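You operate a simulated robot arm through the tools that you are given. There is no shell and no other tool.

You are at the controls of a simulated robot arm. One attempt, no reset.

## Task
Zero the dial on the test shaft, turn the shaft once round and tag it by its swing.
Fine: lock the tail first; one mark is 0.01; green GOOD tag up to the card's limit, else red HOLD, laid before the shaft; raise the dial again.

It is judged by the outcome, as a careful person would: the job done as asked, and still so three seconds after it is handed in. It fails if anything else is knocked over, pushed out of place, dropped, spilled or broken.

## Robot
A 7-joint arm with a two-finger gripper, fixed in place. Base frame: the origin is at the foot of the arm, x ahead of it, y to its left, z up. Units: cm, degrees, N and s.
With the tool pointing down near the work surface it reaches from about 38 to 78 cm from the base axis. Its first joint turns from -143.0 to 143.0 degrees. Payload 2.45 kg.
The tool frame sits at the grasp point between the pads (the TCP): z along the fingers, y along the line on which they close. The tips reach 2.6 cm beyond it. The gripper opens to 9.6 cm. The gripper's body begins 6.9 cm behind the TCP.
Orientation is that of the tool frame in the base frame, as a unit quaternion [w, x, y, z]. With the fingers straight down and closing along the base's y, the tool's x points along the base's -x, its y along +y and its z along -z.

## Interface
- The arm moves only by the tool servo_tool. Its argument "targets" is a list of rows, each a list of 7 numbers: the shift along the tool's x, y, z in units of 400 mm (1.0 is 400 mm), then the turn, a rotation vector about the tool's x, y, z in units of 120 degrees (1.0 is 120 degrees), then the finger opening in cm, from 0 to 9.6. In form: [[x, y, z, wx, wy, wz, hand], ...]. A call has 1 to 20 rows; each row is the pose to reach, as a shift and turn from the pose commanded when the call began, along the tool's axes at that moment. A call with a number of a shift or a turn outside -1 to 1 is refused whole. Each row takes 0.2 s and may step no farther than 5 cm and 8.6 degrees from the row before; otherwise, or with a gripper value out of range, the whole call is refused. A pose out of reach is approached as far as the arm can. The call stops where the force on the tool passes 40 N (or 10 N more than at its start, if that is more) or the arm is blocked; 0.2 s more then pass. The fingers move at their own pace and stop on an object; they squeeze with about 41 N. The grip force told is the motor's: it shows also when the fingers shut on nothing. Time passes only in rows, and 0.2 s behind the last, so rows that repeat a pose let the fingers close. It gives the time, the measured TCP pose, the force on the tool (base axes), the opening and the grip force at its end, in the units of the frame above (readings bear some noise), with the torque about the TCP (base axes, N m) and any sound that the robot's microphone picked up.
- Cameras (640 x 400 px; columns grow to the right, rows downward): "scene" is fixed at [40.16, -65.05, 161.69]; the picture's right is [0.94, -0.33, 0.00], its down [-0.16, -0.46, -0.87] and it looks along [0.29, 0.82, -0.49] (base axes); focal length 360 px, centre (320, 200). "wrist" rides on the gripper at [8.2, 0.3, -9.8] in the tool frame; the picture's right is [-0.04, 1.00, 0.00], its down [-0.73, -0.03, -0.68] and it looks along [-0.68, -0.03, 0.73] (tool axes); focal length 256 px, centre (320, 200). There is no depth. A picture from a camera that has moved, and an enlarged one, comes with that camera's place and axes in the base frame and with its lens.
- get_image(camera): a new picture of that camera. No time passes.
- raise_lower(by): slides the trunk up (or, below 0, down) by that many cm; the arm rides with it, the base frame stays. It gives what a move gives, with no picture.
- inspect(camera, box): a new picture of the part [left, top, right, bottom] of that camera's present view, enlarged. No time passes.
- job_done(): hands the job in; it is judged then, once.

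Nothing tells you positions but the pictures and the camera data. Unless the task says otherwise, let go and move clear before handing in.

The tools are called after ">>>" by a JSON object that holds its "fn" and its "kwargs". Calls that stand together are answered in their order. servo_tool: Moves the arm, as the interface text tells. Its arguments: {"type":"object","properties":{"targets":{"type":"array","items":{"type":"array","items":{"type":"number"}}}},"required":["targets"]} The other tools are called the same way: raise_lower (by) slides the trunk up or down; get_image (camera) takes a picture; inspect (camera, box) takes an enlarged picture of a part of a camera's view; job_done () hands the job in.

At the start:

```text
time_s: 0.0
eef_pos: [35.21, 19.81, 129.61]
ee_rot: [0.0, 0.001, 1.0, 0.001]
force: [1.0, 0.2, -0.1]
moment: [0.01, -0.01, 0.01]
finger_gap: 9.63
finger_force: 0.0
trunk travel left (down, up): [-57.5, 6.5]
```

scene: 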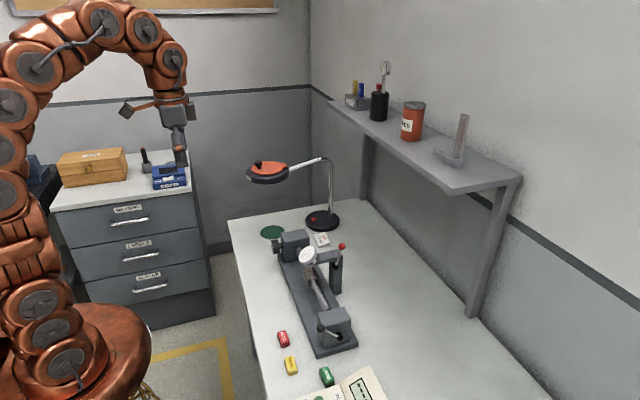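
wrist: 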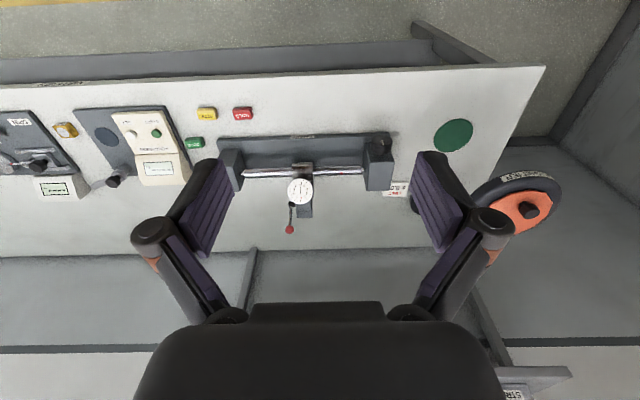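

I see a bench with a shaft tester (headstock, tailstock, dial on a stand with a red-knobbed lever), three tags and a card behind it. I'll look closer at each part before moving.

>>> {"fn": "inspect", "kwargs": {"camera": "scene", "box": [250, 210, 410, 310]}}

>>> {"fn": "inspect", "kwargs": {"camera": "scene", "box": [250, 290, 410, 400]}}

>>> {"fn": "inspect", "kwargs": {"camera": "wrist", "box": [200, 110, 420, 250]}}

>>> {"fn": "inspect", "kwargs": {"camera": "wrist", "box": [0, 90, 260, 220]}}

```text
4.00 times, centred on (330, 260) of scene
camera zoom: at [40.16, -65.05, 161.69], right [0.94, -0.33, 0.0], down [-0.16, -0.46, -0.87], along [0.29, 0.82, -0.49], focal length 1442 px, centre (280, -40)
```

zoom: 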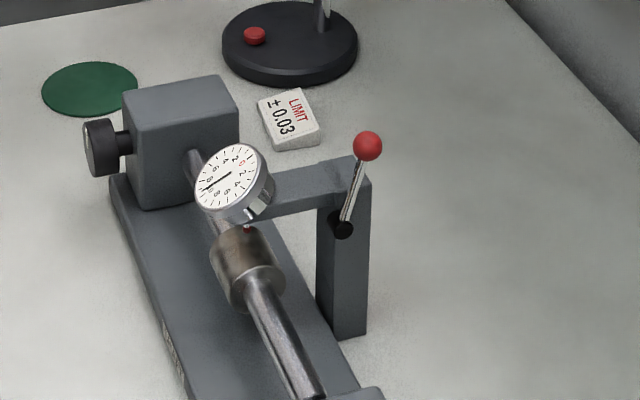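

```text
3.64 times, centred on (330, 345) of scene
camera zoom: at [40.16, -65.05, 161.69], right [0.94, -0.33, 0.0], down [-0.16, -0.46, -0.87], along [0.29, 0.82, -0.49], focal length 1311 px, centre (284, -327)
```

zoom: 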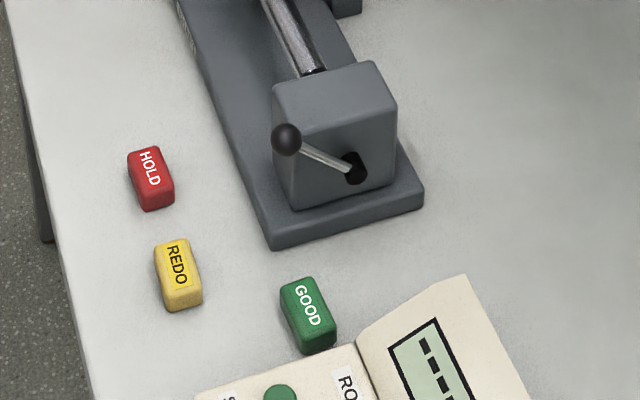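

```text
2.86 times, centred on (310, 180) of wrist
camera zoom: at [27.09, 20.32, 139.34], right [0.04, 1.0, 0.0], down [0.73, -0.03, 0.68], along [0.68, -0.03, -0.73], focal length 731 px, centre (349, 257)
```

zoom: 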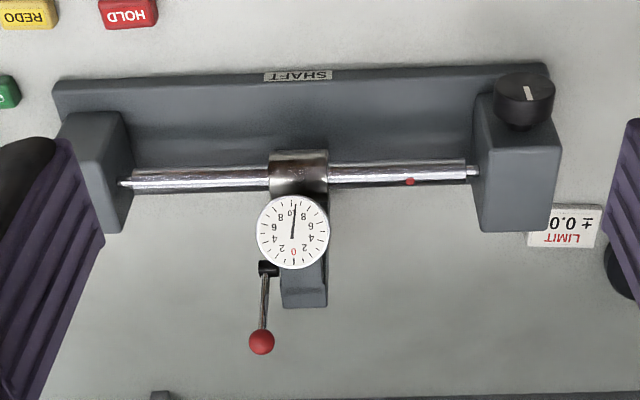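

```text
2.46 times, centred on (130, 155) of wrist
camera zoom: at [27.09, 20.32, 139.34], right [0.04, 1.0, 0.0], down [0.73, -0.03, 0.68], along [0.68, -0.03, -0.73], focal length 630 px, centre (788, 311)
```

zoom: 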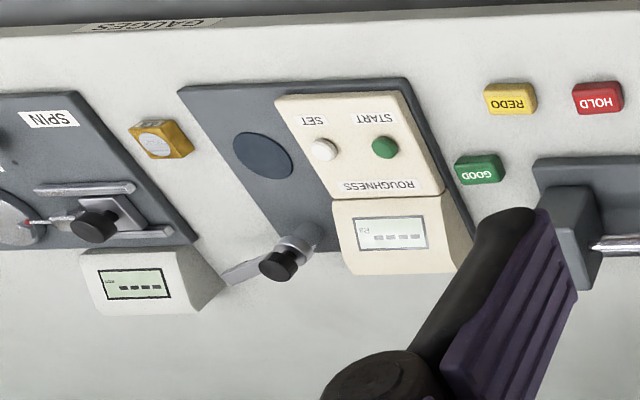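

The rig's shaft runs along base y at about x≈65, z≈87, with the table near z≈80. The tail is at the low-y end, the knob on the headstock's robot-facing side, the dial near (64.6, 14, 96) and the limit card reads ±0.03. I'll lower the trunk for a nearer view of the details.

>>> {"fn": "raise_lower", "kwargs": {"by": -20}}

>>> {"fn": "get_image", "kwargs": {"camera": "wrist"}}

>>> {"fn": "get_image", "kwargs": {"camera": "scene"}}

```text
time_s: 2.2
eef_pos: [35.33, 19.89, 109.59]
ee_rot: [-0.001, 0.001, 1.0, 0.001]
force: [-0.5, -0.4, 0.1]
moment: [0.0, -0.02, 0.01]
finger_gap: 9.62
finger_force: 0.0
trunk travel left (down, up): [-37.5, 26.5]
```

```text
taken
camera wrist: at [27.09, 20.32, 119.34], right [0.04, 1.0, 0.0], down [0.73, -0.03, 0.68], along [0.68, -0.03, -0.73], focal length 256 px, centre (320, 200)
```

wrist: 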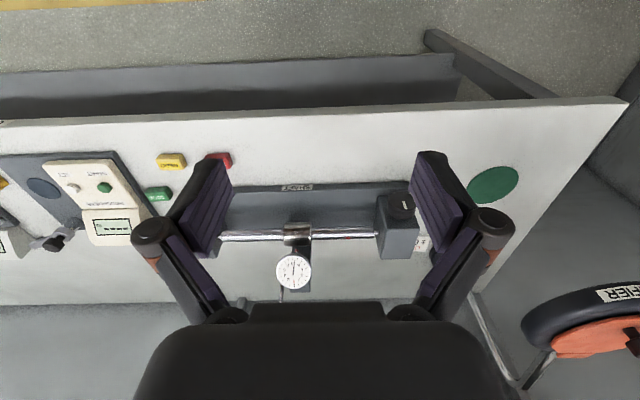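

```text
taken
```

scene: 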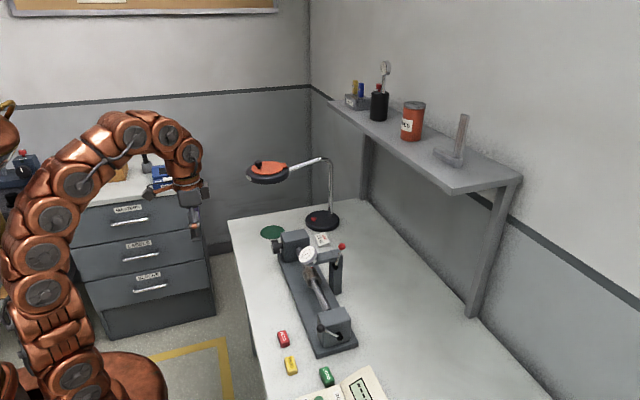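

The arm is lowered safely with the rig still untouched. I'll move toward the tail end (lower y) so I can see the tail lever clear of the fingers.

>>> {"fn": "servo_tool", "kwargs": {"targets": [[0, -0.12, 0, 0, 0, 0, 9.6], [0, -0.24, 0, 0, 0, 0, 9.6], [0, -0.36, 0, 0, 0, 0, 9.6], [0, -0.48, 0, 0, 0, 0, 9.6], [0, -0.6, 0, 0, 0, 0, 9.6]]}}

>>> {"fn": "get_image", "kwargs": {"camera": "wrist"}}

>>> {"fn": "inspect", "kwargs": {"camera": "wrist", "box": [340, 140, 560, 300]}}

```text
time_s: 3.4
eef_pos: [35.33, -3.85, 109.68]
ee_rot: [-0.001, 0.0, 1.0, 0.0]
force: [-0.1, -0.1, 0.2]
moment: [-0.05, -0.02, 0.02]
finger_gap: 9.62
finger_force: 0.0
trunk travel left (down, up): [-37.5, 26.5]
```

```text
taken
camera wrist: at [27.2, -3.61, 119.38], right [0.04, 1.0, 0.0], down [0.73, -0.03, 0.68], along [0.68, -0.03, -0.73], focal length 256 px, centre (320, 200)
```

wrist: 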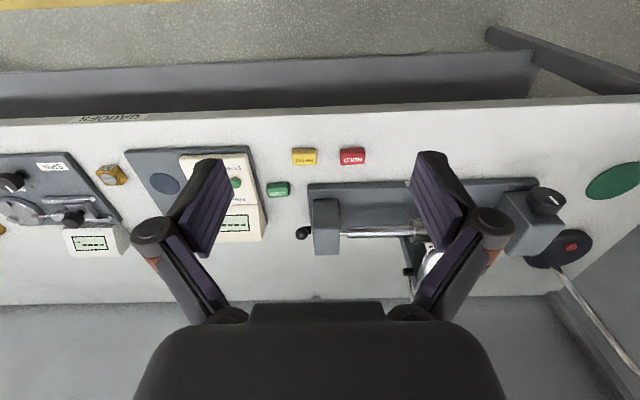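

```text
2.50 times, centred on (450, 220) of wrist
camera zoom: at [27.2, -3.61, 119.38], right [0.04, 1.0, 0.0], down [0.73, -0.03, 0.68], along [0.68, -0.03, -0.73], focal length 640 px, centre (-5, 150)
```

zoom: 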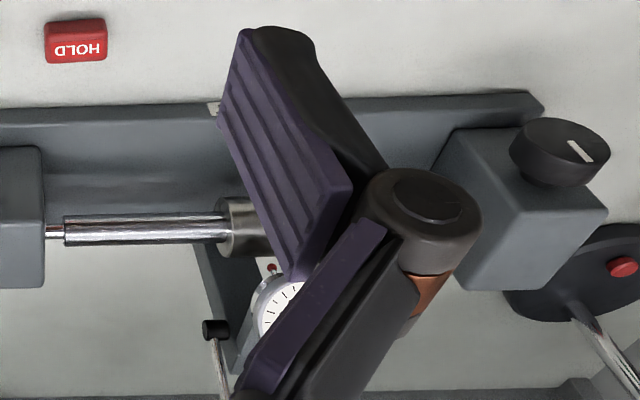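

The tail lever's ball is visible at the low-y end of the tail block. I'll zoom in on it from both cameras.

>>> {"fn": "inspect", "kwargs": {"camera": "wrist", "box": [260, 170, 380, 270]}}

>>> {"fn": "inspect", "kwargs": {"camera": "scene", "box": [300, 290, 380, 360]}}

>>> {"fn": "inspect", "kwargs": {"camera": "scene", "box": [280, 230, 360, 290]}}

```text
4.00 times, centred on (320, 220) of wrist
camera zoom: at [27.2, -3.61, 119.38], right [0.04, 1.0, 0.0], down [0.73, -0.03, 0.68], along [0.68, -0.03, -0.73], focal length 1024 px, centre (320, 120)
```

zoom: 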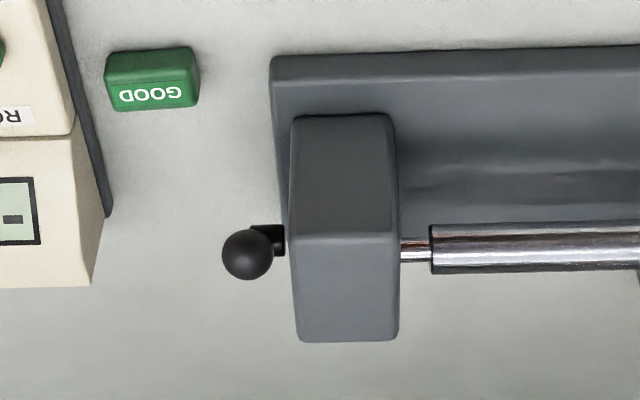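

```text
5.71 times, centred on (340, 325) of scene
camera zoom: at [40.16, -65.05, 161.69], right [0.94, -0.33, 0.0], down [-0.16, -0.46, -0.87], along [0.29, 0.82, -0.49], focal length 2060 px, centre (206, -514)
```

zoom: 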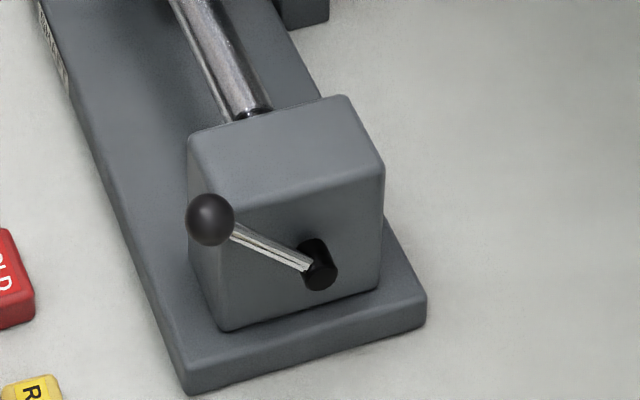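

```text
6.67 times, centred on (320, 260) of scene
camera zoom: at [40.16, -65.05, 161.69], right [0.94, -0.33, 0.0], down [-0.16, -0.46, -0.87], along [0.29, 0.82, -0.49], focal length 2403 px, centre (320, -200)
```

zoom: 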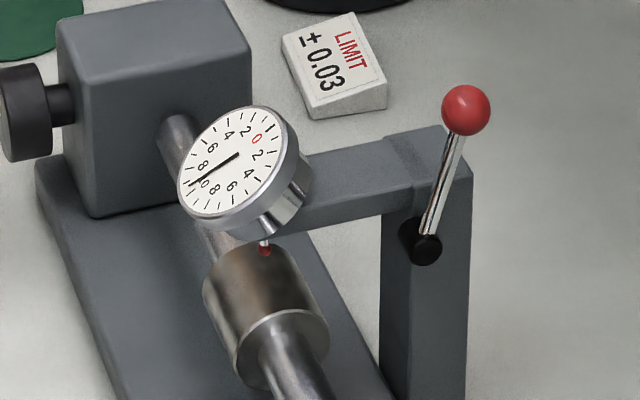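

The tail lever pivots about (65.8, -7.9, 86.6), with its ball at about (60.5, -8.2, 92), leaning 45° toward the robot. I'll close the fingers, come down just on the robot side of the ball and look.

>>> {"fn": "servo_tool", "kwargs": {"targets": [[-0.07, -0.03, 0.05, 0, 0, 0, 0], [-0.15, -0.06, 0.1, 0, 0, 0, 0], [-0.23, -0.09, 0.16, 0, 0, 0, 0], [-0.31, -0.116, 0.22, 0, 0, 0, 0], [-0.39, -0.116, 0.28, 0, 0, 0, 0], [-0.46, -0.116, 0.34, 0, 0, 0, 0], [-0.51, -0.116, 0.4, 0, 0, 0, 0]]}}

>>> {"fn": "get_image", "kwargs": {"camera": "wrist"}}

>>> {"fn": "get_image", "kwargs": {"camera": "scene"}}

>>> {"fn": "inspect", "kwargs": {"camera": "scene", "box": [260, 270, 400, 370]}}

```text
time_s: 5.0
eef_pos: [55.41, -8.53, 93.42]
ee_rot: [0.0, 0.001, 1.0, 0.0]
force: [0.4, 0.0, 1.0]
moment: [-0.02, -0.01, 0.02]
finger_gap: 0.03
finger_force: 28.2
trunk travel left (down, up): [-37.5, 26.5]
```

```text
taken
camera wrist: at [47.23, -8.23, 103.2], right [0.04, 1.0, 0.0], down [0.73, -0.03, 0.68], along [0.68, -0.03, -0.73], focal length 256 px, centre (320, 200)
```

wrist: 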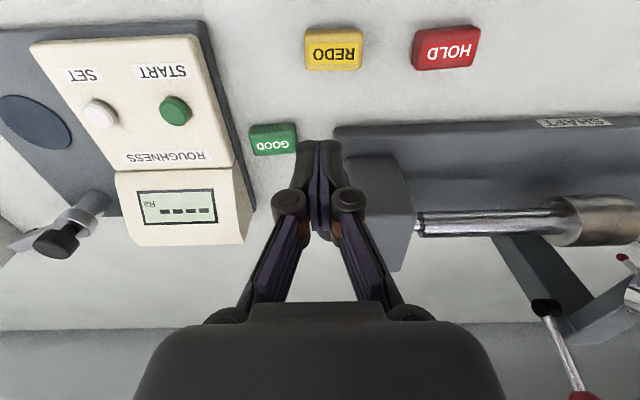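

```text
taken
```

scene: 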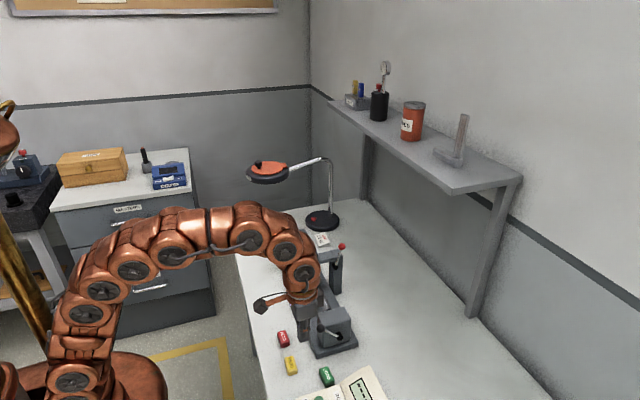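

```text
4.00 times, centred on (330, 320) of scene
camera zoom: at [40.16, -65.05, 161.69], right [0.94, -0.33, 0.0], down [-0.16, -0.46, -0.87], along [0.29, 0.82, -0.49], focal length 1442 px, centre (280, -280)
```

zoom: 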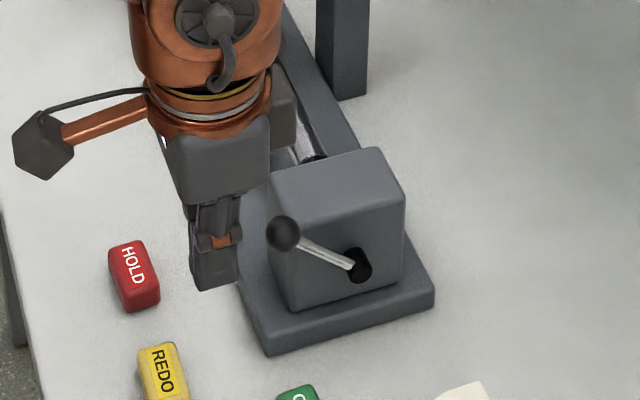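

The closed fingers stand just robot-side of the lever ball, lined up with it in y. I'll push the lever slowly toward +x (clockwise seen from its face) and watch the force.

>>> {"fn": "servo_tool", "kwargs": {"targets": [[-0.02, 0, 0, 0, 0, 0, 0], [-0.04, 0, 0, 0, 0, 0, 0], [-0.055, 0, 0, 0, 0, 0, 0], [-0.07, 0, 0, 0, 0, 0, 0], [-0.08, 0, 0, 0, 0, 0, 0], [-0.09, 0, 0, 0, 0, 0, 0], [-0.1, 0, 0, 0, 0, 0, 0], [-0.11, 0, 0, 0, 0, 0, 0], [-0.12, 0, 0, 0, 0, 0, 0], [-0.13, 0, 0, 0, 0, 0, 0]]}}

>>> {"fn": "inspect", "kwargs": {"camera": "scene", "box": [260, 270, 400, 370]}}

```text
time_s: 7.2
eef_pos: [60.93, -8.68, 93.7]
ee_rot: [0.0, 0.002, 1.0, -0.001]
force: [0.8, 0.4, 0.6]
moment: [-0.01, 0.04, 0.04]
finger_gap: 0.0
finger_force: 27.9
trunk travel left (down, up): [-37.5, 26.5]
```

```text
4.00 times, centred on (330, 320) of scene
camera zoom: at [40.16, -65.05, 161.69], right [0.94, -0.33, 0.0], down [-0.16, -0.46, -0.87], along [0.29, 0.82, -0.49], focal length 1442 px, centre (280, -280)
```

zoom: 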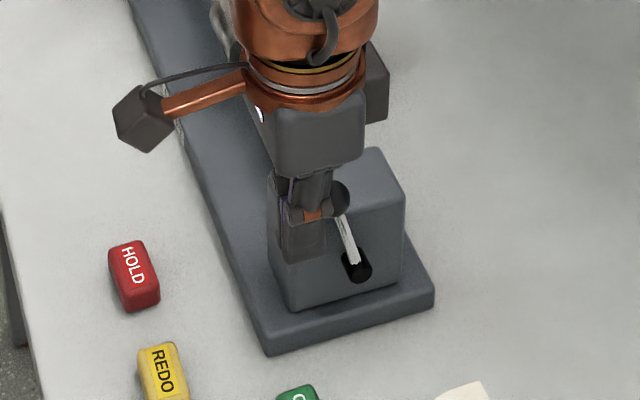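

The lever swings freely toward +x with hardly any force. I'll keep pushing it over until it meets its stop.

>>> {"fn": "servo_tool", "kwargs": {"targets": [[-0.01, 0, 0, 0, 0, 0, 0], [-0.02, 0, 0, 0, 0, 0, 0], [-0.03, 0, 0, 0, 0, 0, 0], [-0.04, 0, 0, 0, 0, 0, 0], [-0.05, 0, 0, 0, 0, 0, 0], [-0.06, 0, 0, 0, 0, 0, 0], [-0.07, 0, 0, 0, 0, 0, 0], [-0.08, 0, 0, 0, 0, 0, 0], [-0.09, 0, 0, 0, 0, 0, 0], [-0.1, 0, 0, 0, 0, 0, 0]]}}

>>> {"fn": "inspect", "kwargs": {"camera": "scene", "box": [260, 270, 400, 370]}}

```text
time_s: 9.4
eef_pos: [64.63, -8.79, 93.53]
ee_rot: [-0.001, 0.001, 1.0, 0.0]
force: [-29.3, 0.8, -3.7]
moment: [-0.06, 0.73, 0.22]
finger_gap: 0.01
finger_force: 28.0
trunk travel left (down, up): [-37.5, 26.5]
```

```text
4.00 times, centred on (330, 320) of scene
camera zoom: at [40.16, -65.05, 161.69], right [0.94, -0.33, 0.0], down [-0.16, -0.46, -0.87], along [0.29, 0.82, -0.49], focal length 1442 px, centre (280, -280)
```

zoom: 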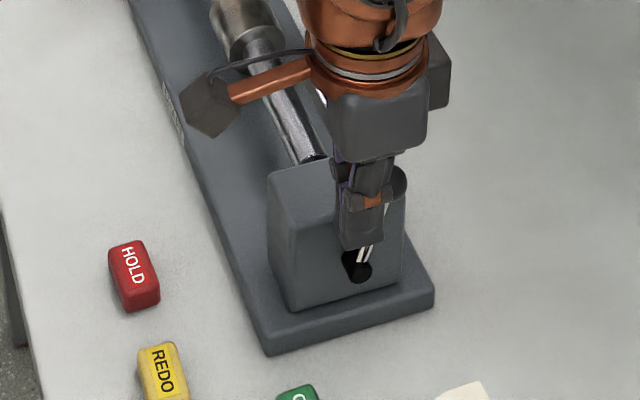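

The push now meets about 29 N of resistance with the lever just past vertical and the rig base unmoved. I'll give it a tiny further push to tell a real stop from friction.

>>> {"fn": "servo_tool", "kwargs": {"targets": [[-0.003, 0, 0, 0, 0, 0, 0], [-0.006, 0, 0, 0, 0, 0, 0]]}}

>>> {"fn": "inspect", "kwargs": {"camera": "scene", "box": [300, 280, 380, 340]}}

>>> {"fn": "get_image", "kwargs": {"camera": "wrist"}}

```text
time_s: 9.8
eef_pos: [64.56, -8.81, 93.49]
ee_rot: [-0.003, 0.001, 1.0, 0.0]
force: [-25.1, 0.8, 8.0]
moment: [0.07, 0.55, 0.2]
finger_gap: 0.0
finger_force: 28.8
trunk travel left (down, up): [-37.5, 26.5]
stopped in row 2: the force on the tool passed its limit at 42 N (the readings are from after the stop); the commanded pose is now the measured one
```

```text
6.67 times, centred on (340, 310) of scene
camera zoom: at [40.16, -65.05, 161.69], right [0.94, -0.33, 0.0], down [-0.16, -0.46, -0.87], along [0.29, 0.82, -0.49], focal length 2403 px, centre (187, -533)
```

zoom: 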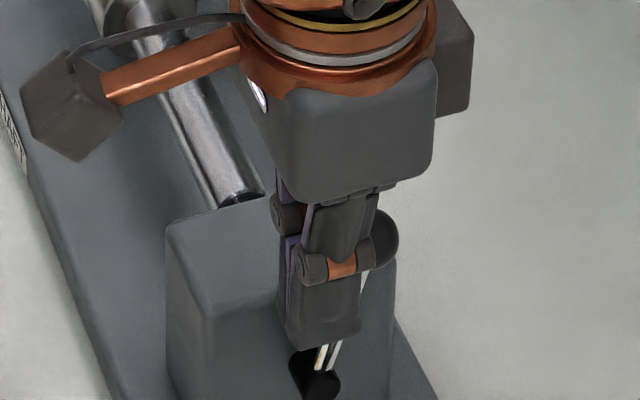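

```text
taken
camera wrist: at [56.5, -8.4, 103.4], right [0.04, 1.0, 0.0], down [0.74, -0.03, 0.67], along [0.67, -0.03, -0.74], focal length 256 px, centre (320, 200)
```

wrist: 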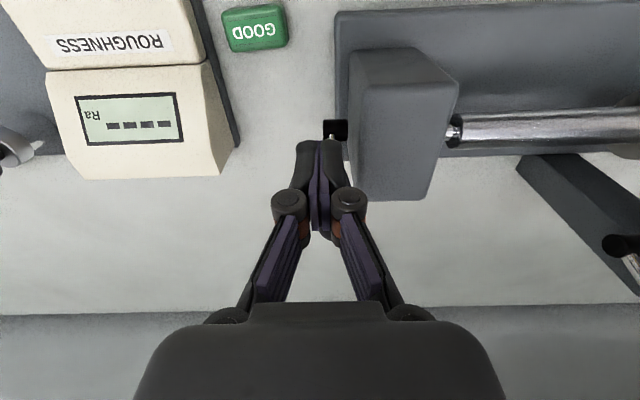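

That's a firm stop, so the tail lever appears locked just past vertical. I'll back off, rise and check that it stays there.

>>> {"fn": "servo_tool", "kwargs": {"targets": [[0.03, 0, 0, 0, 0, 0, 0], [0.08, 0, 0, 0, 0, 0, 0], [0.16, 0, -0.05, 0, 0, 0, 0], [0.24, 0, -0.15, 0, 0, 0, 0], [0.32, 0, -0.25, 0, 0, 0, 0], [0.4, 0, -0.33, 0, 0, 0, 0]]}}

>>> {"fn": "inspect", "kwargs": {"camera": "scene", "box": [260, 270, 400, 370]}}

>>> {"fn": "get_image", "kwargs": {"camera": "wrist"}}

```text
refused: row 4 steps farther than a row can; nothing moved
```

```text
4.00 times, centred on (330, 320) of scene
camera zoom: at [40.16, -65.05, 161.69], right [0.94, -0.33, 0.0], down [-0.16, -0.46, -0.87], along [0.29, 0.82, -0.49], focal length 1442 px, centre (280, -280)
```

zoom: 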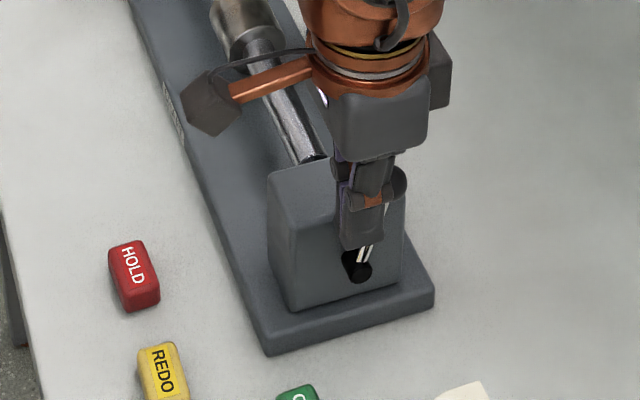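

```text
taken
camera wrist: at [56.5, -8.4, 103.4], right [0.04, 1.0, 0.0], down [0.74, -0.03, 0.67], along [0.67, -0.03, -0.74], focal length 256 px, centre (320, 200)
```

wrist: 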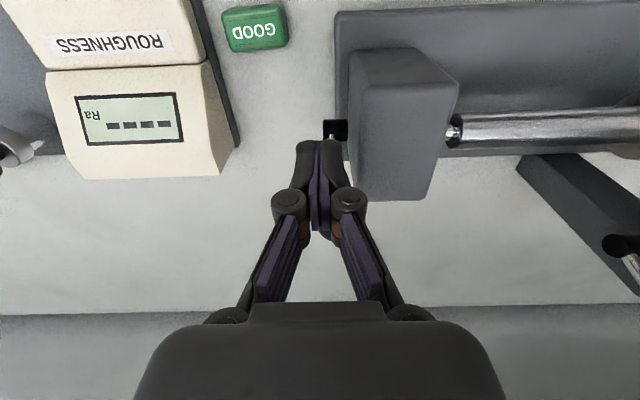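

A row was too long, so nothing moved. I'll redo the retreat in smaller steps.

>>> {"fn": "servo_tool", "kwargs": {"targets": [[0.03, 0, 0, 0, 0, 0, 0], [0.08, 0, 0, 0, 0, 0, 0], [0.16, 0, -0.05, 0, 0, 0, 0], [0.23, 0, -0.13, 0, 0, 0, 0], [0.3, 0, -0.21, 0, 0, 0, 0], [0.36, 0, -0.29, 0, 0, 0, 0], [0.42, 0, -0.37, 0, 0, 0, 0]]}}

>>> {"fn": "inspect", "kwargs": {"camera": "scene", "box": [260, 270, 400, 370]}}

>>> {"fn": "get_image", "kwargs": {"camera": "wrist"}}

```text
time_s: 11.4
eef_pos: [48.57, -8.94, 107.42]
ee_rot: [-0.003, 0.001, 1.0, 0.0]
force: [0.6, 0.7, -0.3]
moment: [0.0, 0.0, 0.03]
finger_gap: 0.0
finger_force: 28.3
out of reach, approached as far as the arm can: row 7
trunk travel left (down, up): [-37.5, 26.5]
```

```text
4.00 times, centred on (330, 320) of scene
camera zoom: at [40.16, -65.05, 161.69], right [0.94, -0.33, 0.0], down [-0.16, -0.46, -0.87], along [0.29, 0.82, -0.49], focal length 1442 px, centre (280, -280)
```

zoom: 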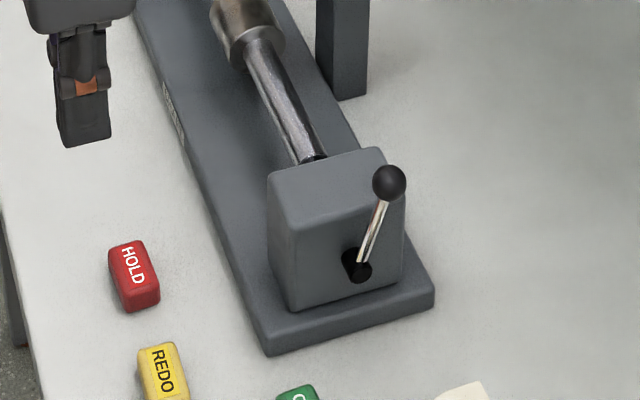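

```text
taken
camera wrist: at [40.41, -8.48, 117.38], right [0.04, 1.0, 0.0], down [0.74, -0.03, 0.68], along [0.67, -0.03, -0.74], focal length 256 px, centre (320, 200)
```

wrist: 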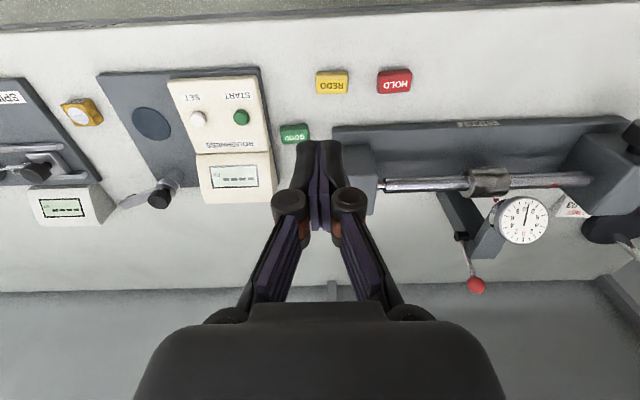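

The tail lever has stayed locked over to the far side. Next I'll study the dial and the red lift lever up close.

>>> {"fn": "inspect", "kwargs": {"camera": "wrist", "box": [430, 150, 610, 300]}}

>>> {"fn": "inspect", "kwargs": {"camera": "wrist", "box": [480, 180, 560, 250]}}

>>> {"fn": "inspect", "kwargs": {"camera": "scene", "box": [290, 230, 360, 290]}}

```text
2.67 times, centred on (520, 225) of wrist
camera zoom: at [40.41, -8.48, 117.38], right [0.04, 1.0, 0.0], down [0.74, -0.03, 0.68], along [0.67, -0.03, -0.74], focal length 683 px, centre (-213, 133)
```

zoom: 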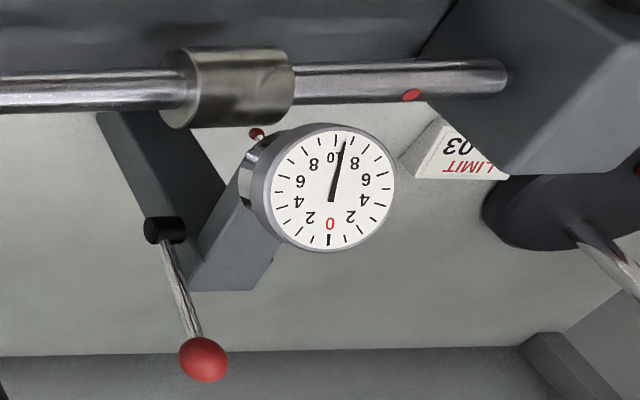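

```text
5.71 times, centred on (520, 215) of wrist
camera zoom: at [40.41, -8.48, 117.38], right [0.04, 1.0, 0.0], down [0.74, -0.03, 0.68], along [0.67, -0.03, -0.74], focal length 1463 px, centre (-823, 114)
```

zoom: 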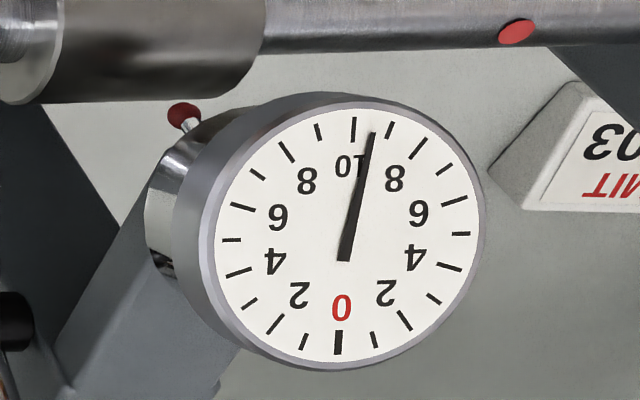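

```text
6.67 times, centred on (325, 260) of scene
camera zoom: at [40.16, -65.05, 161.69], right [0.94, -0.33, 0.0], down [-0.16, -0.46, -0.87], along [0.29, 0.82, -0.49], focal length 2403 px, centre (287, -200)
```

zoom: 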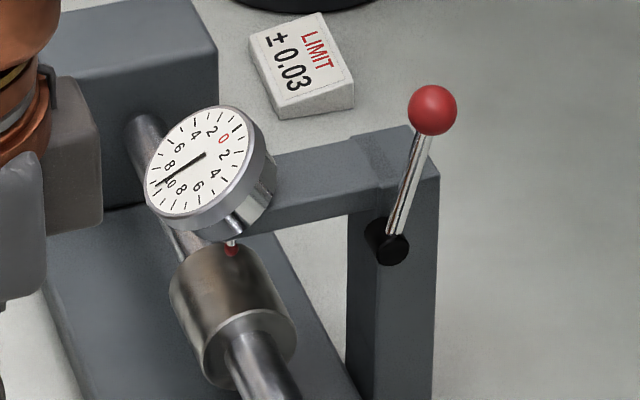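

The dial face tilts about 35° toward the robot, has 20 marks with a red 0 at the top, and the needle now reads near 10 in the raised state. I'll move the opened hand in front of the dial for a head-on view of the stand.

>>> {"fn": "servo_tool", "kwargs": {"targets": [[-0.01, 0.1, 0, 0, 0, 0, 9.6], [-0.02, 0.2, 0, 0, 0, 0, 9.6], [-0.03, 0.3, 0, 0, 0, 0, 9.6], [-0.03, 0.4, 0, 0, 0, 0, 9.6], [-0.03, 0.5, 0, 0, 0, 0, 9.6], [-0.03, 0.58, 0, 0, 0, 0, 9.6]]}}

>>> {"fn": "get_image", "kwargs": {"camera": "wrist"}}

>>> {"fn": "inspect", "kwargs": {"camera": "wrist", "box": [240, 130, 420, 270]}}

```text
time_s: 12.8
eef_pos: [49.92, 13.62, 106.23]
ee_rot: [-0.004, 0.001, 1.0, 0.0]
force: [-0.1, -0.1, 1.1]
moment: [-0.02, 0.03, -0.02]
finger_gap: 9.59
finger_force: 0.0
out of reach, approached as far as the arm can: row 5, 6
trunk travel left (down, up): [-37.5, 26.5]
```

```text
taken
camera wrist: at [41.83, 13.98, 116.11], right [0.04, 1.0, 0.0], down [0.74, -0.03, 0.67], along [0.67, -0.03, -0.74], focal length 256 px, centre (320, 200)
```

wrist: 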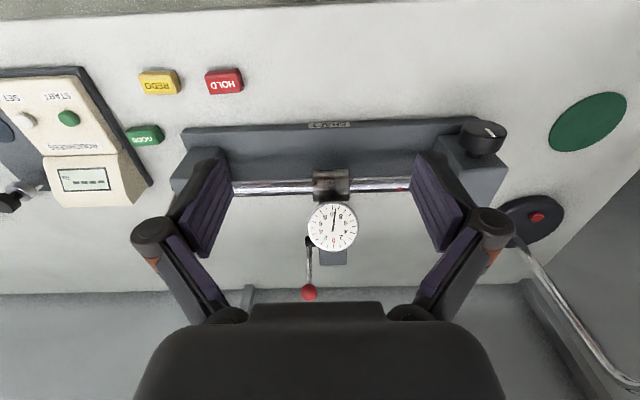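

```text
2.86 times, centred on (330, 200) of wrist
camera zoom: at [41.83, 13.98, 116.11], right [0.04, 1.0, 0.0], down [0.74, -0.03, 0.67], along [0.67, -0.03, -0.74], focal length 731 px, centre (291, 200)
```

zoom: 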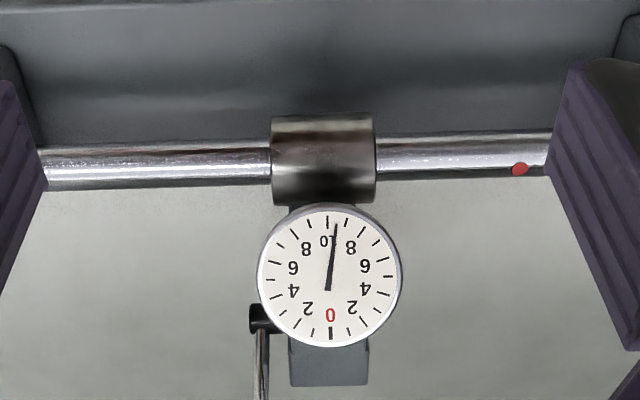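

Head-on, the dial centre is near (64.3, 14.6, 96) with radius 2.9, and the red ball of the lift lever is about (73.5, 11.1, 99.5). I'll go forward above the ball with open fingers, staying clear of the dial, and look again.

>>> {"fn": "servo_tool", "kwargs": {"targets": [[-0.1, -0.02, -0.01, 0, 0, 0, 7], [-0.2, -0.04, -0.01, 0, 0, 0, 6], [-0.3, -0.06, -0.01, 0, 0, 0, 6], [-0.4, -0.063, -0.01, 0, 0, 0, 6], [-0.5, -0.063, -0.01, 0, 0, 0, 6]]}}

>>> {"fn": "get_image", "kwargs": {"camera": "wrist"}}

>>> {"fn": "inspect", "kwargs": {"camera": "scene", "box": [280, 200, 400, 290]}}

```text
time_s: 14.0
eef_pos: [56.97, 10.84, 103.02]
ee_rot: [-0.002, 0.0, 1.0, 0.0]
force: [-0.2, -0.1, 0.1]
moment: [0.03, -0.04, 0.0]
finger_gap: 6.01
finger_force: 0.0
out of reach, approached as far as the arm can: row 1, 2, 3, 4, 5
trunk travel left (down, up): [-37.5, 26.5]
```

```text
taken
camera wrist: at [48.81, 11.2, 112.85], right [0.04, 1.0, 0.0], down [0.74, -0.03, 0.68], along [0.67, -0.03, -0.74], focal length 256 px, centre (320, 200)
```

wrist: 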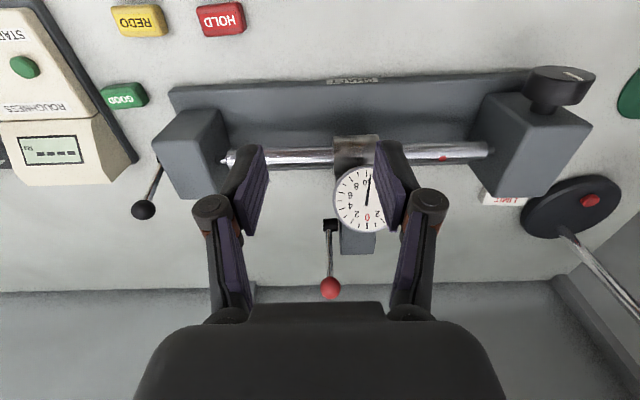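

```text
4.44 times, centred on (340, 245) of scene
camera zoom: at [40.16, -65.05, 161.69], right [0.94, -0.33, 0.0], down [-0.16, -0.46, -0.87], along [0.29, 0.82, -0.49], focal length 1602 px, centre (231, 0)
```

zoom: 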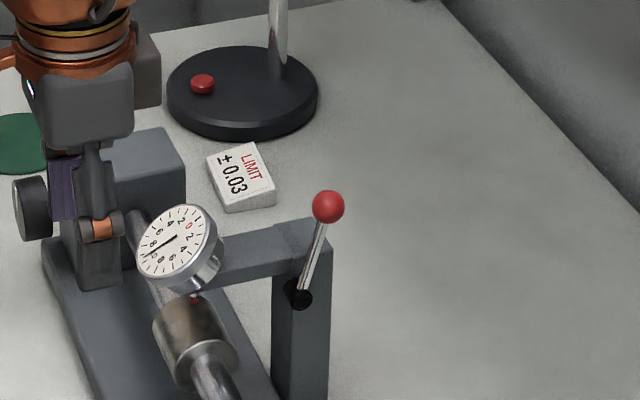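

The arm is at its reach limit with the trunk this low. I'll raise the trunk to get forward reach at this height.

>>> {"fn": "raise_lower", "kwargs": {"by": 18}}

>>> {"fn": "servo_tool", "kwargs": {"targets": [[-0.1, 0.006, 0.06, 0, 0, 0, 6], [-0.2, 0.006, 0.12, 0, 0, 0, 6], [-0.3, 0.006, 0.18, 0, 0, 0, 6], [-0.38, 0.006, 0.24, 0, 0, 0, 6], [-0.41, 0.006, 0.3, 0, 0, 0, 6], [-0.41, 0.006, 0.36, 0, 0, 0, 6]]}}

>>> {"fn": "get_image", "kwargs": {"camera": "wrist"}}

>>> {"fn": "inspect", "kwargs": {"camera": "scene", "box": [280, 200, 400, 290]}}

```text
time_s: 16.0
eef_pos: [56.86, 10.77, 120.81]
ee_rot: [-0.003, 0.002, 1.0, 0.001]
force: [-0.3, -0.2, 0.3]
moment: [0.01, 0.0, -0.06]
finger_gap: 5.97
finger_force: 0.1
trunk travel left (down, up): [-55.5, 8.5]
```

```text
time_s: 17.4
eef_pos: [70.94, 11.39, 105.62]
ee_rot: [-0.002, 0.001, 1.0, -0.001]
force: [-0.8, 0.1, 0.1]
moment: [-0.01, -0.02, -0.02]
finger_gap: 6.02
finger_force: 0.0
out of reach, approached as far as the arm can: row 2, 3, 4, 5, 6
trunk travel left (down, up): [-55.5, 8.5]
```

```text
taken
camera wrist: at [62.86, 11.74, 115.4], right [0.04, 1.0, 0.0], down [0.74, -0.03, 0.68], along [0.68, -0.03, -0.74], focal length 256 px, centre (320, 200)
```

wrist: 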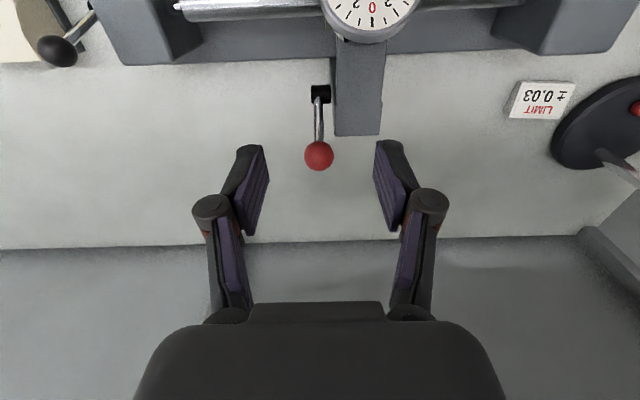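

```text
4.44 times, centred on (340, 245) of scene
camera zoom: at [40.16, -65.05, 161.69], right [0.94, -0.33, 0.0], down [-0.16, -0.46, -0.87], along [0.29, 0.82, -0.49], focal length 1602 px, centre (231, 0)
```

zoom: 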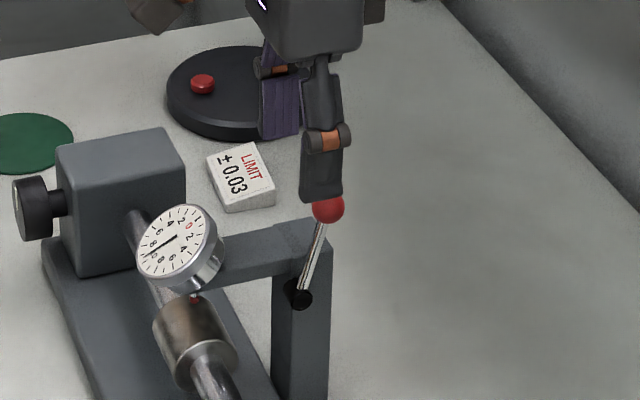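

With the trunk up I can reach the ball, which I now place at (73.1, 11.2, 99.5); the stand post's top is about z 95.7 beside it. I'll raise the trunk a bit more and come down with the fingers either side of the ball.

>>> {"fn": "raise_lower", "kwargs": {"by": 8}}

>>> {"fn": "servo_tool", "kwargs": {"targets": [[-0.03, -0.004, 0.1, 0, 0, 0, 5], [-0.054, -0.004, 0.18, 0, 0, 0, 4.5], [-0.054, -0.004, 0.24, 0, 0, 0, 4.5]]}}

>>> {"fn": "get_image", "kwargs": {"camera": "wrist"}}

>>> {"fn": "inspect", "kwargs": {"camera": "scene", "box": [280, 200, 400, 290]}}

```text
time_s: 18.6
eef_pos: [70.99, 11.35, 113.48]
ee_rot: [-0.002, 0.002, 1.0, 0.0]
force: [-0.1, -0.1, 0.3]
moment: [-0.04, -0.01, -0.01]
finger_gap: 6.01
finger_force: 0.0
trunk travel left (down, up): [-63.5, 0.5]
```

```text
time_s: 19.4
eef_pos: [73.09, 11.09, 103.77]
ee_rot: [-0.003, 0.001, 1.0, -0.001]
force: [-0.4, 1.1, 0.5]
moment: [0.01, 0.02, 0.02]
finger_gap: 4.49
finger_force: 0.0
trunk travel left (down, up): [-63.5, 0.5]
```

```text
taken
camera wrist: at [64.99, 11.53, 113.67], right [0.04, 1.0, 0.0], down [0.74, -0.03, 0.68], along [0.67, -0.03, -0.74], focal length 256 px, centre (320, 200)
```

wrist: 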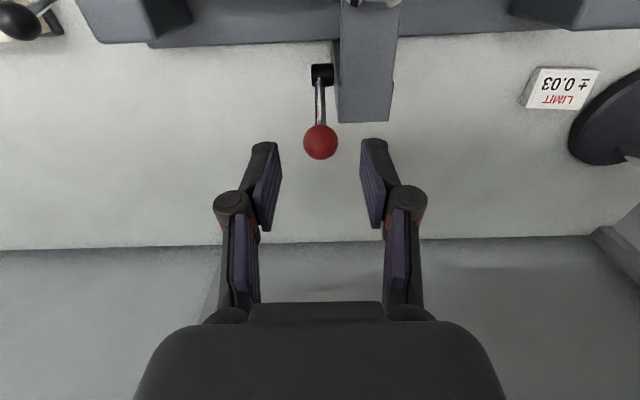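

```text
4.44 times, centred on (340, 245) of scene
camera zoom: at [40.16, -65.05, 161.69], right [0.94, -0.33, 0.0], down [-0.16, -0.46, -0.87], along [0.29, 0.82, -0.49], focal length 1602 px, centre (231, 0)
```

zoom: 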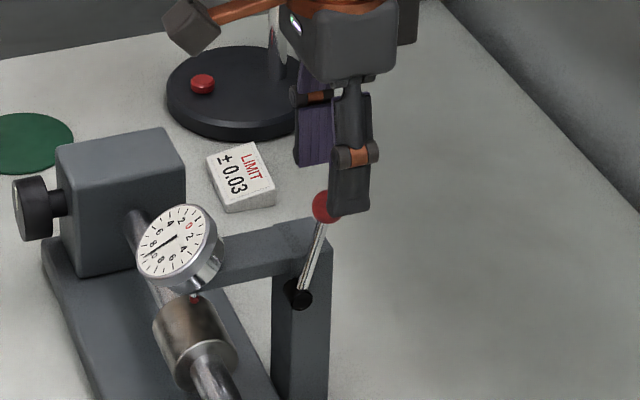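

The ball sits between and below the fingers, slightly toward the robot. I'll descend 2.3 cm, shift 0.3 cm back, and close on it gently.

>>> {"fn": "servo_tool", "kwargs": {"targets": [[0.008, 0.002, 0.03, 0, 0, 0, 4.5], [0.008, 0.002, 0.057, 0, 0, 0, 4.5], [0.008, 0.002, 0.057, 0, 0, 0, 3.0], [0.008, 0.002, 0.057, 0, 0, 0, 2.4], [0.008, 0.002, 0.057, 0, 0, 0, 1.8], [0.008, 0.002, 0.057, 0, 0, 0, 1.8]]}}

>>> {"fn": "get_image", "kwargs": {"camera": "wrist"}}

>>> {"fn": "inspect", "kwargs": {"camera": "scene", "box": [280, 200, 400, 290]}}

```text
time_s: 20.8
eef_pos: [72.73, 11.13, 101.61]
ee_rot: [-0.003, 0.001, 1.0, 0.0]
force: [0.4, -0.3, -1.0]
moment: [0.04, 0.0, -0.02]
finger_gap: 2.08
finger_force: 42.2
trunk travel left (down, up): [-63.5, 0.5]
```

```text
taken
camera wrist: at [64.64, 11.58, 111.48], right [0.04, 1.0, 0.0], down [0.74, -0.03, 0.68], along [0.67, -0.03, -0.74], focal length 256 px, centre (320, 200)
```

wrist: 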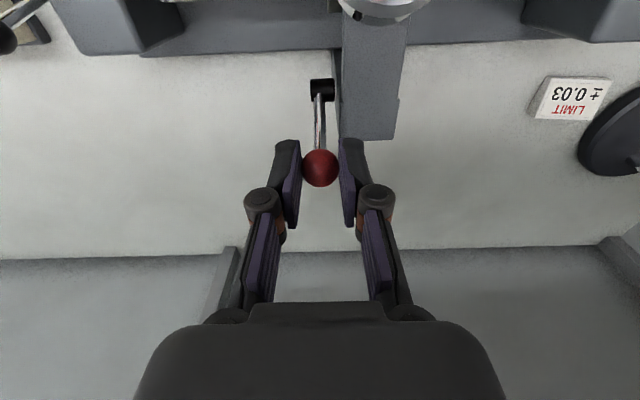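

```text
4.44 times, centred on (340, 245) of scene
camera zoom: at [40.16, -65.05, 161.69], right [0.94, -0.33, 0.0], down [-0.16, -0.46, -0.87], along [0.29, 0.82, -0.49], focal length 1602 px, centre (231, 0)
```

zoom: 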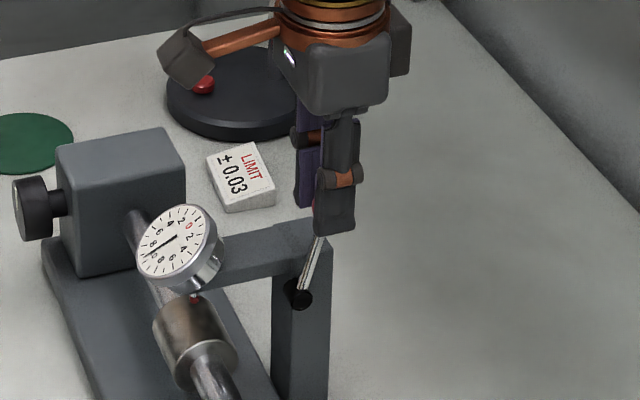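

The ball is gripped squarely (gap 2.1 cm). I'll try moving it a little toward the robot along its arc and read the force.

>>> {"fn": "servo_tool", "kwargs": {"targets": [[0.01, 0, -0.002, 0, 0, 0, 1.8], [0.02, 0, -0.003, 0, 0, 0, 1.8], [0.03, 0, -0.004, 0, 0, 0, 1.8], [0.04, 0, -0.004, 0, 0, 0, 1.8]]}}

>>> {"fn": "inspect", "kwargs": {"camera": "scene", "box": [280, 200, 400, 290]}}

```text
time_s: 21.8
eef_pos: [71.25, 11.17, 101.82]
ee_rot: [-0.002, 0.0, 1.0, 0.0]
force: [16.9, -5.0, 6.4]
moment: [-0.12, -1.45, -0.03]
finger_gap: 2.06
finger_force: 45.3
trunk travel left (down, up): [-63.5, 0.5]
```

```text
4.44 times, centred on (340, 245) of scene
camera zoom: at [40.16, -65.05, 161.69], right [0.94, -0.33, 0.0], down [-0.16, -0.46, -0.87], along [0.29, 0.82, -0.49], focal length 1602 px, centre (231, 0)
```

zoom: 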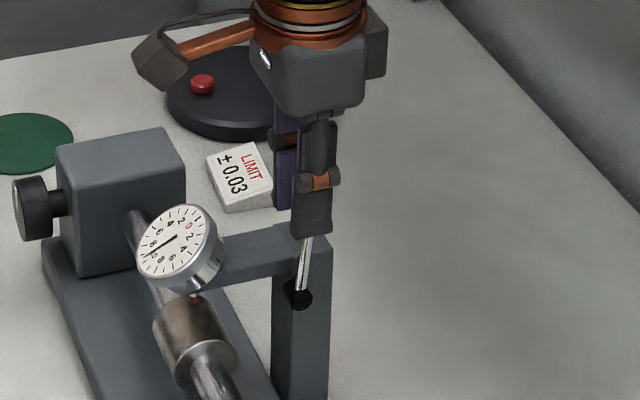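

The lever followed toward the robot, but the torque shows the ball twisting in the pads. I'll open slightly and close again to relieve the twist, checking whether the lever stays put.

>>> {"fn": "servo_tool", "kwargs": {"targets": [[0, 0, 0, 0, 0, 0, 3.0], [0, 0, 0, 0, 0, 0, 3.0]]}}

>>> {"fn": "get_image", "kwargs": {"camera": "wrist"}}

>>> {"fn": "inspect", "kwargs": {"camera": "scene", "box": [280, 200, 400, 290]}}

```text
time_s: 22.4
eef_pos: [71.08, 11.3, 101.69]
ee_rot: [-0.003, 0.001, 1.0, 0.0]
force: [-0.7, 0.4, -0.6]
moment: [0.02, 0.01, 0.03]
finger_gap: 3.02
finger_force: 0.0
trunk travel left (down, up): [-63.5, 0.5]
```

```text
taken
camera wrist: at [62.96, 11.69, 111.61], right [0.04, 1.0, 0.0], down [0.74, -0.03, 0.67], along [0.67, -0.03, -0.74], focal length 256 px, centre (320, 200)
```

wrist: 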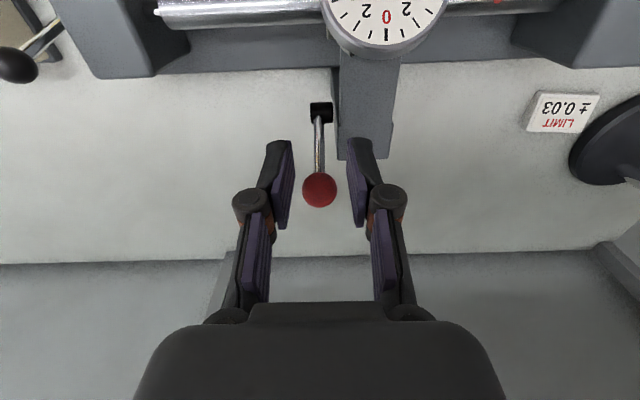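

```text
4.44 times, centred on (340, 245) of scene
camera zoom: at [40.16, -65.05, 161.69], right [0.94, -0.33, 0.0], down [-0.16, -0.46, -0.87], along [0.29, 0.82, -0.49], focal length 1602 px, centre (231, 0)
```

zoom: 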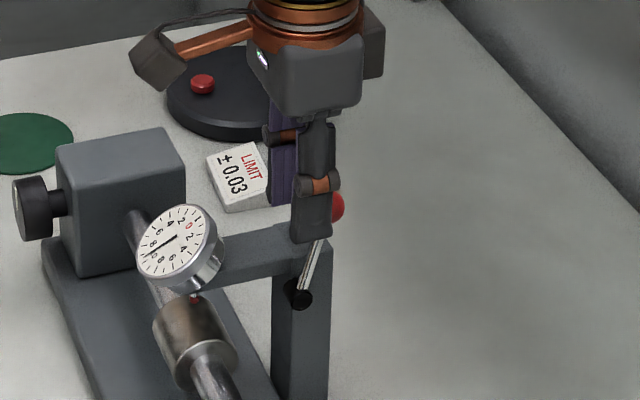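

The lever sprang back to its raised place when released, so it needs pulling further past its detent. Rather than pinching, I'll rise, close the fingers, and come down on the far side of the ball to pull it toward the robot.

>>> {"fn": "servo_tool", "kwargs": {"targets": [[0, 0, -0.06, 0, 0, 0, 3.0], [-0.02, -0.004, -0.11, 0, 0, 0, 2], [-0.06, -0.007, -0.11, 0, 0, 0, 0], [-0.108, -0.007, -0.1, 0, 0, 0, 0], [-0.108, -0.007, -0.08, 0, 0, 0, 0]]}}

>>> {"fn": "get_image", "kwargs": {"camera": "wrist"}}

>>> {"fn": "inspect", "kwargs": {"camera": "scene", "box": [280, 200, 400, 290]}}

```text
time_s: 23.6
eef_pos: [75.45, 11.03, 105.08]
ee_rot: [-0.003, 0.001, 1.0, 0.0]
force: [1.1, -1.1, 0.0]
moment: [0.02, 0.03, 0.02]
finger_gap: 0.01
finger_force: 28.4
trunk travel left (down, up): [-63.5, 0.5]
```

```text
taken
camera wrist: at [67.38, 11.43, 114.84], right [0.04, 1.0, 0.0], down [0.74, -0.03, 0.68], along [0.67, -0.03, -0.74], focal length 256 px, centre (320, 200)
```

wrist: 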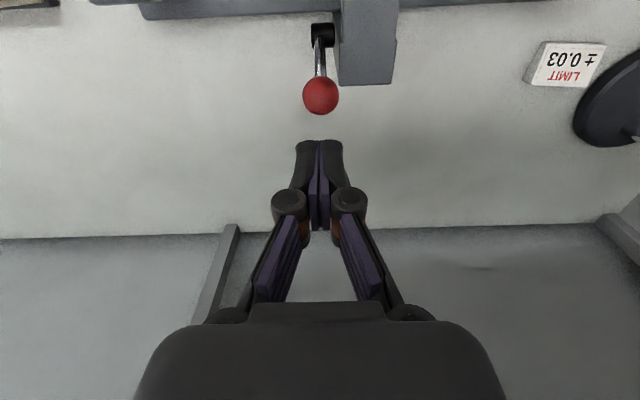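

```text
4.44 times, centred on (340, 245) of scene
camera zoom: at [40.16, -65.05, 161.69], right [0.94, -0.33, 0.0], down [-0.16, -0.46, -0.87], along [0.29, 0.82, -0.49], focal length 1602 px, centre (231, 0)
```

zoom: 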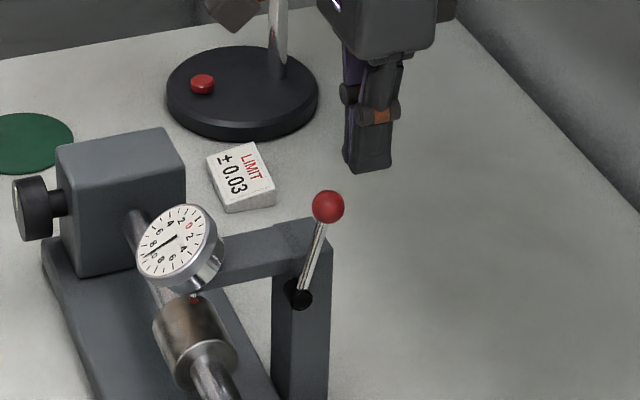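

The ball is back at its raised position and the closed fingers are just beyond it. I'll descend behind it and pull toward the robot in small steps.

>>> {"fn": "servo_tool", "kwargs": {"targets": [[0, 0, 0.06, 0, 0, 0, 0], [0, 0, 0.115, 0, 0, 0, 0], [0.01, 0, 0.115, 0, 0, 0, 0], [0.02, 0, 0.115, 0, 0, 0, 0], [0.03, 0, 0.115, 0, 0, 0, 0], [0.04, 0, 0.115, 0, 0, 0, 0], [0.05, 0, 0.115, 0, 0, 0, 0], [0.06, 0, 0.115, 0, 0, 0, 0]]}}

>>> {"fn": "get_image", "kwargs": {"camera": "wrist"}}

>>> {"fn": "inspect", "kwargs": {"camera": "scene", "box": [280, 200, 400, 290]}}

```text
time_s: 25.4
eef_pos: [73.06, 10.91, 100.34]
ee_rot: [-0.003, 0.001, 1.0, -0.001]
force: [-0.1, 0.4, -0.8]
moment: [0.01, -0.02, -0.01]
finger_gap: 0.01
finger_force: 28.9
trunk travel left (down, up): [-63.5, 0.5]
```

```text
taken
camera wrist: at [64.89, 11.37, 110.21], right [0.04, 1.0, 0.0], down [0.74, -0.03, 0.67], along [0.67, -0.03, -0.74], focal length 256 px, centre (320, 200)
```

wrist: 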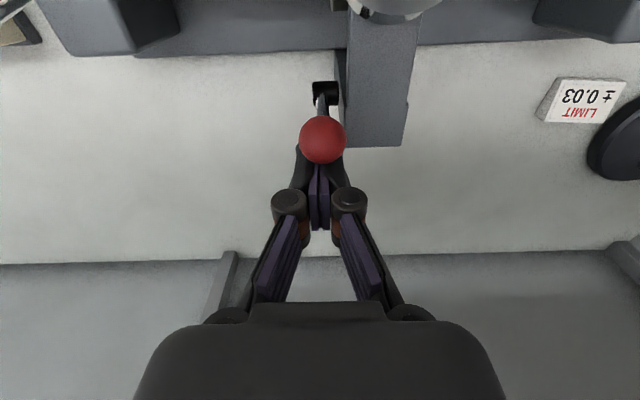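

```text
4.44 times, centred on (340, 245) of scene
camera zoom: at [40.16, -65.05, 161.69], right [0.94, -0.33, 0.0], down [-0.16, -0.46, -0.87], along [0.29, 0.82, -0.49], focal length 1602 px, centre (231, 0)
```

zoom: 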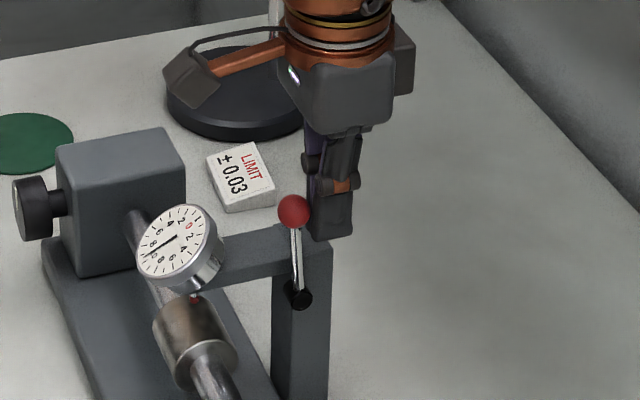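

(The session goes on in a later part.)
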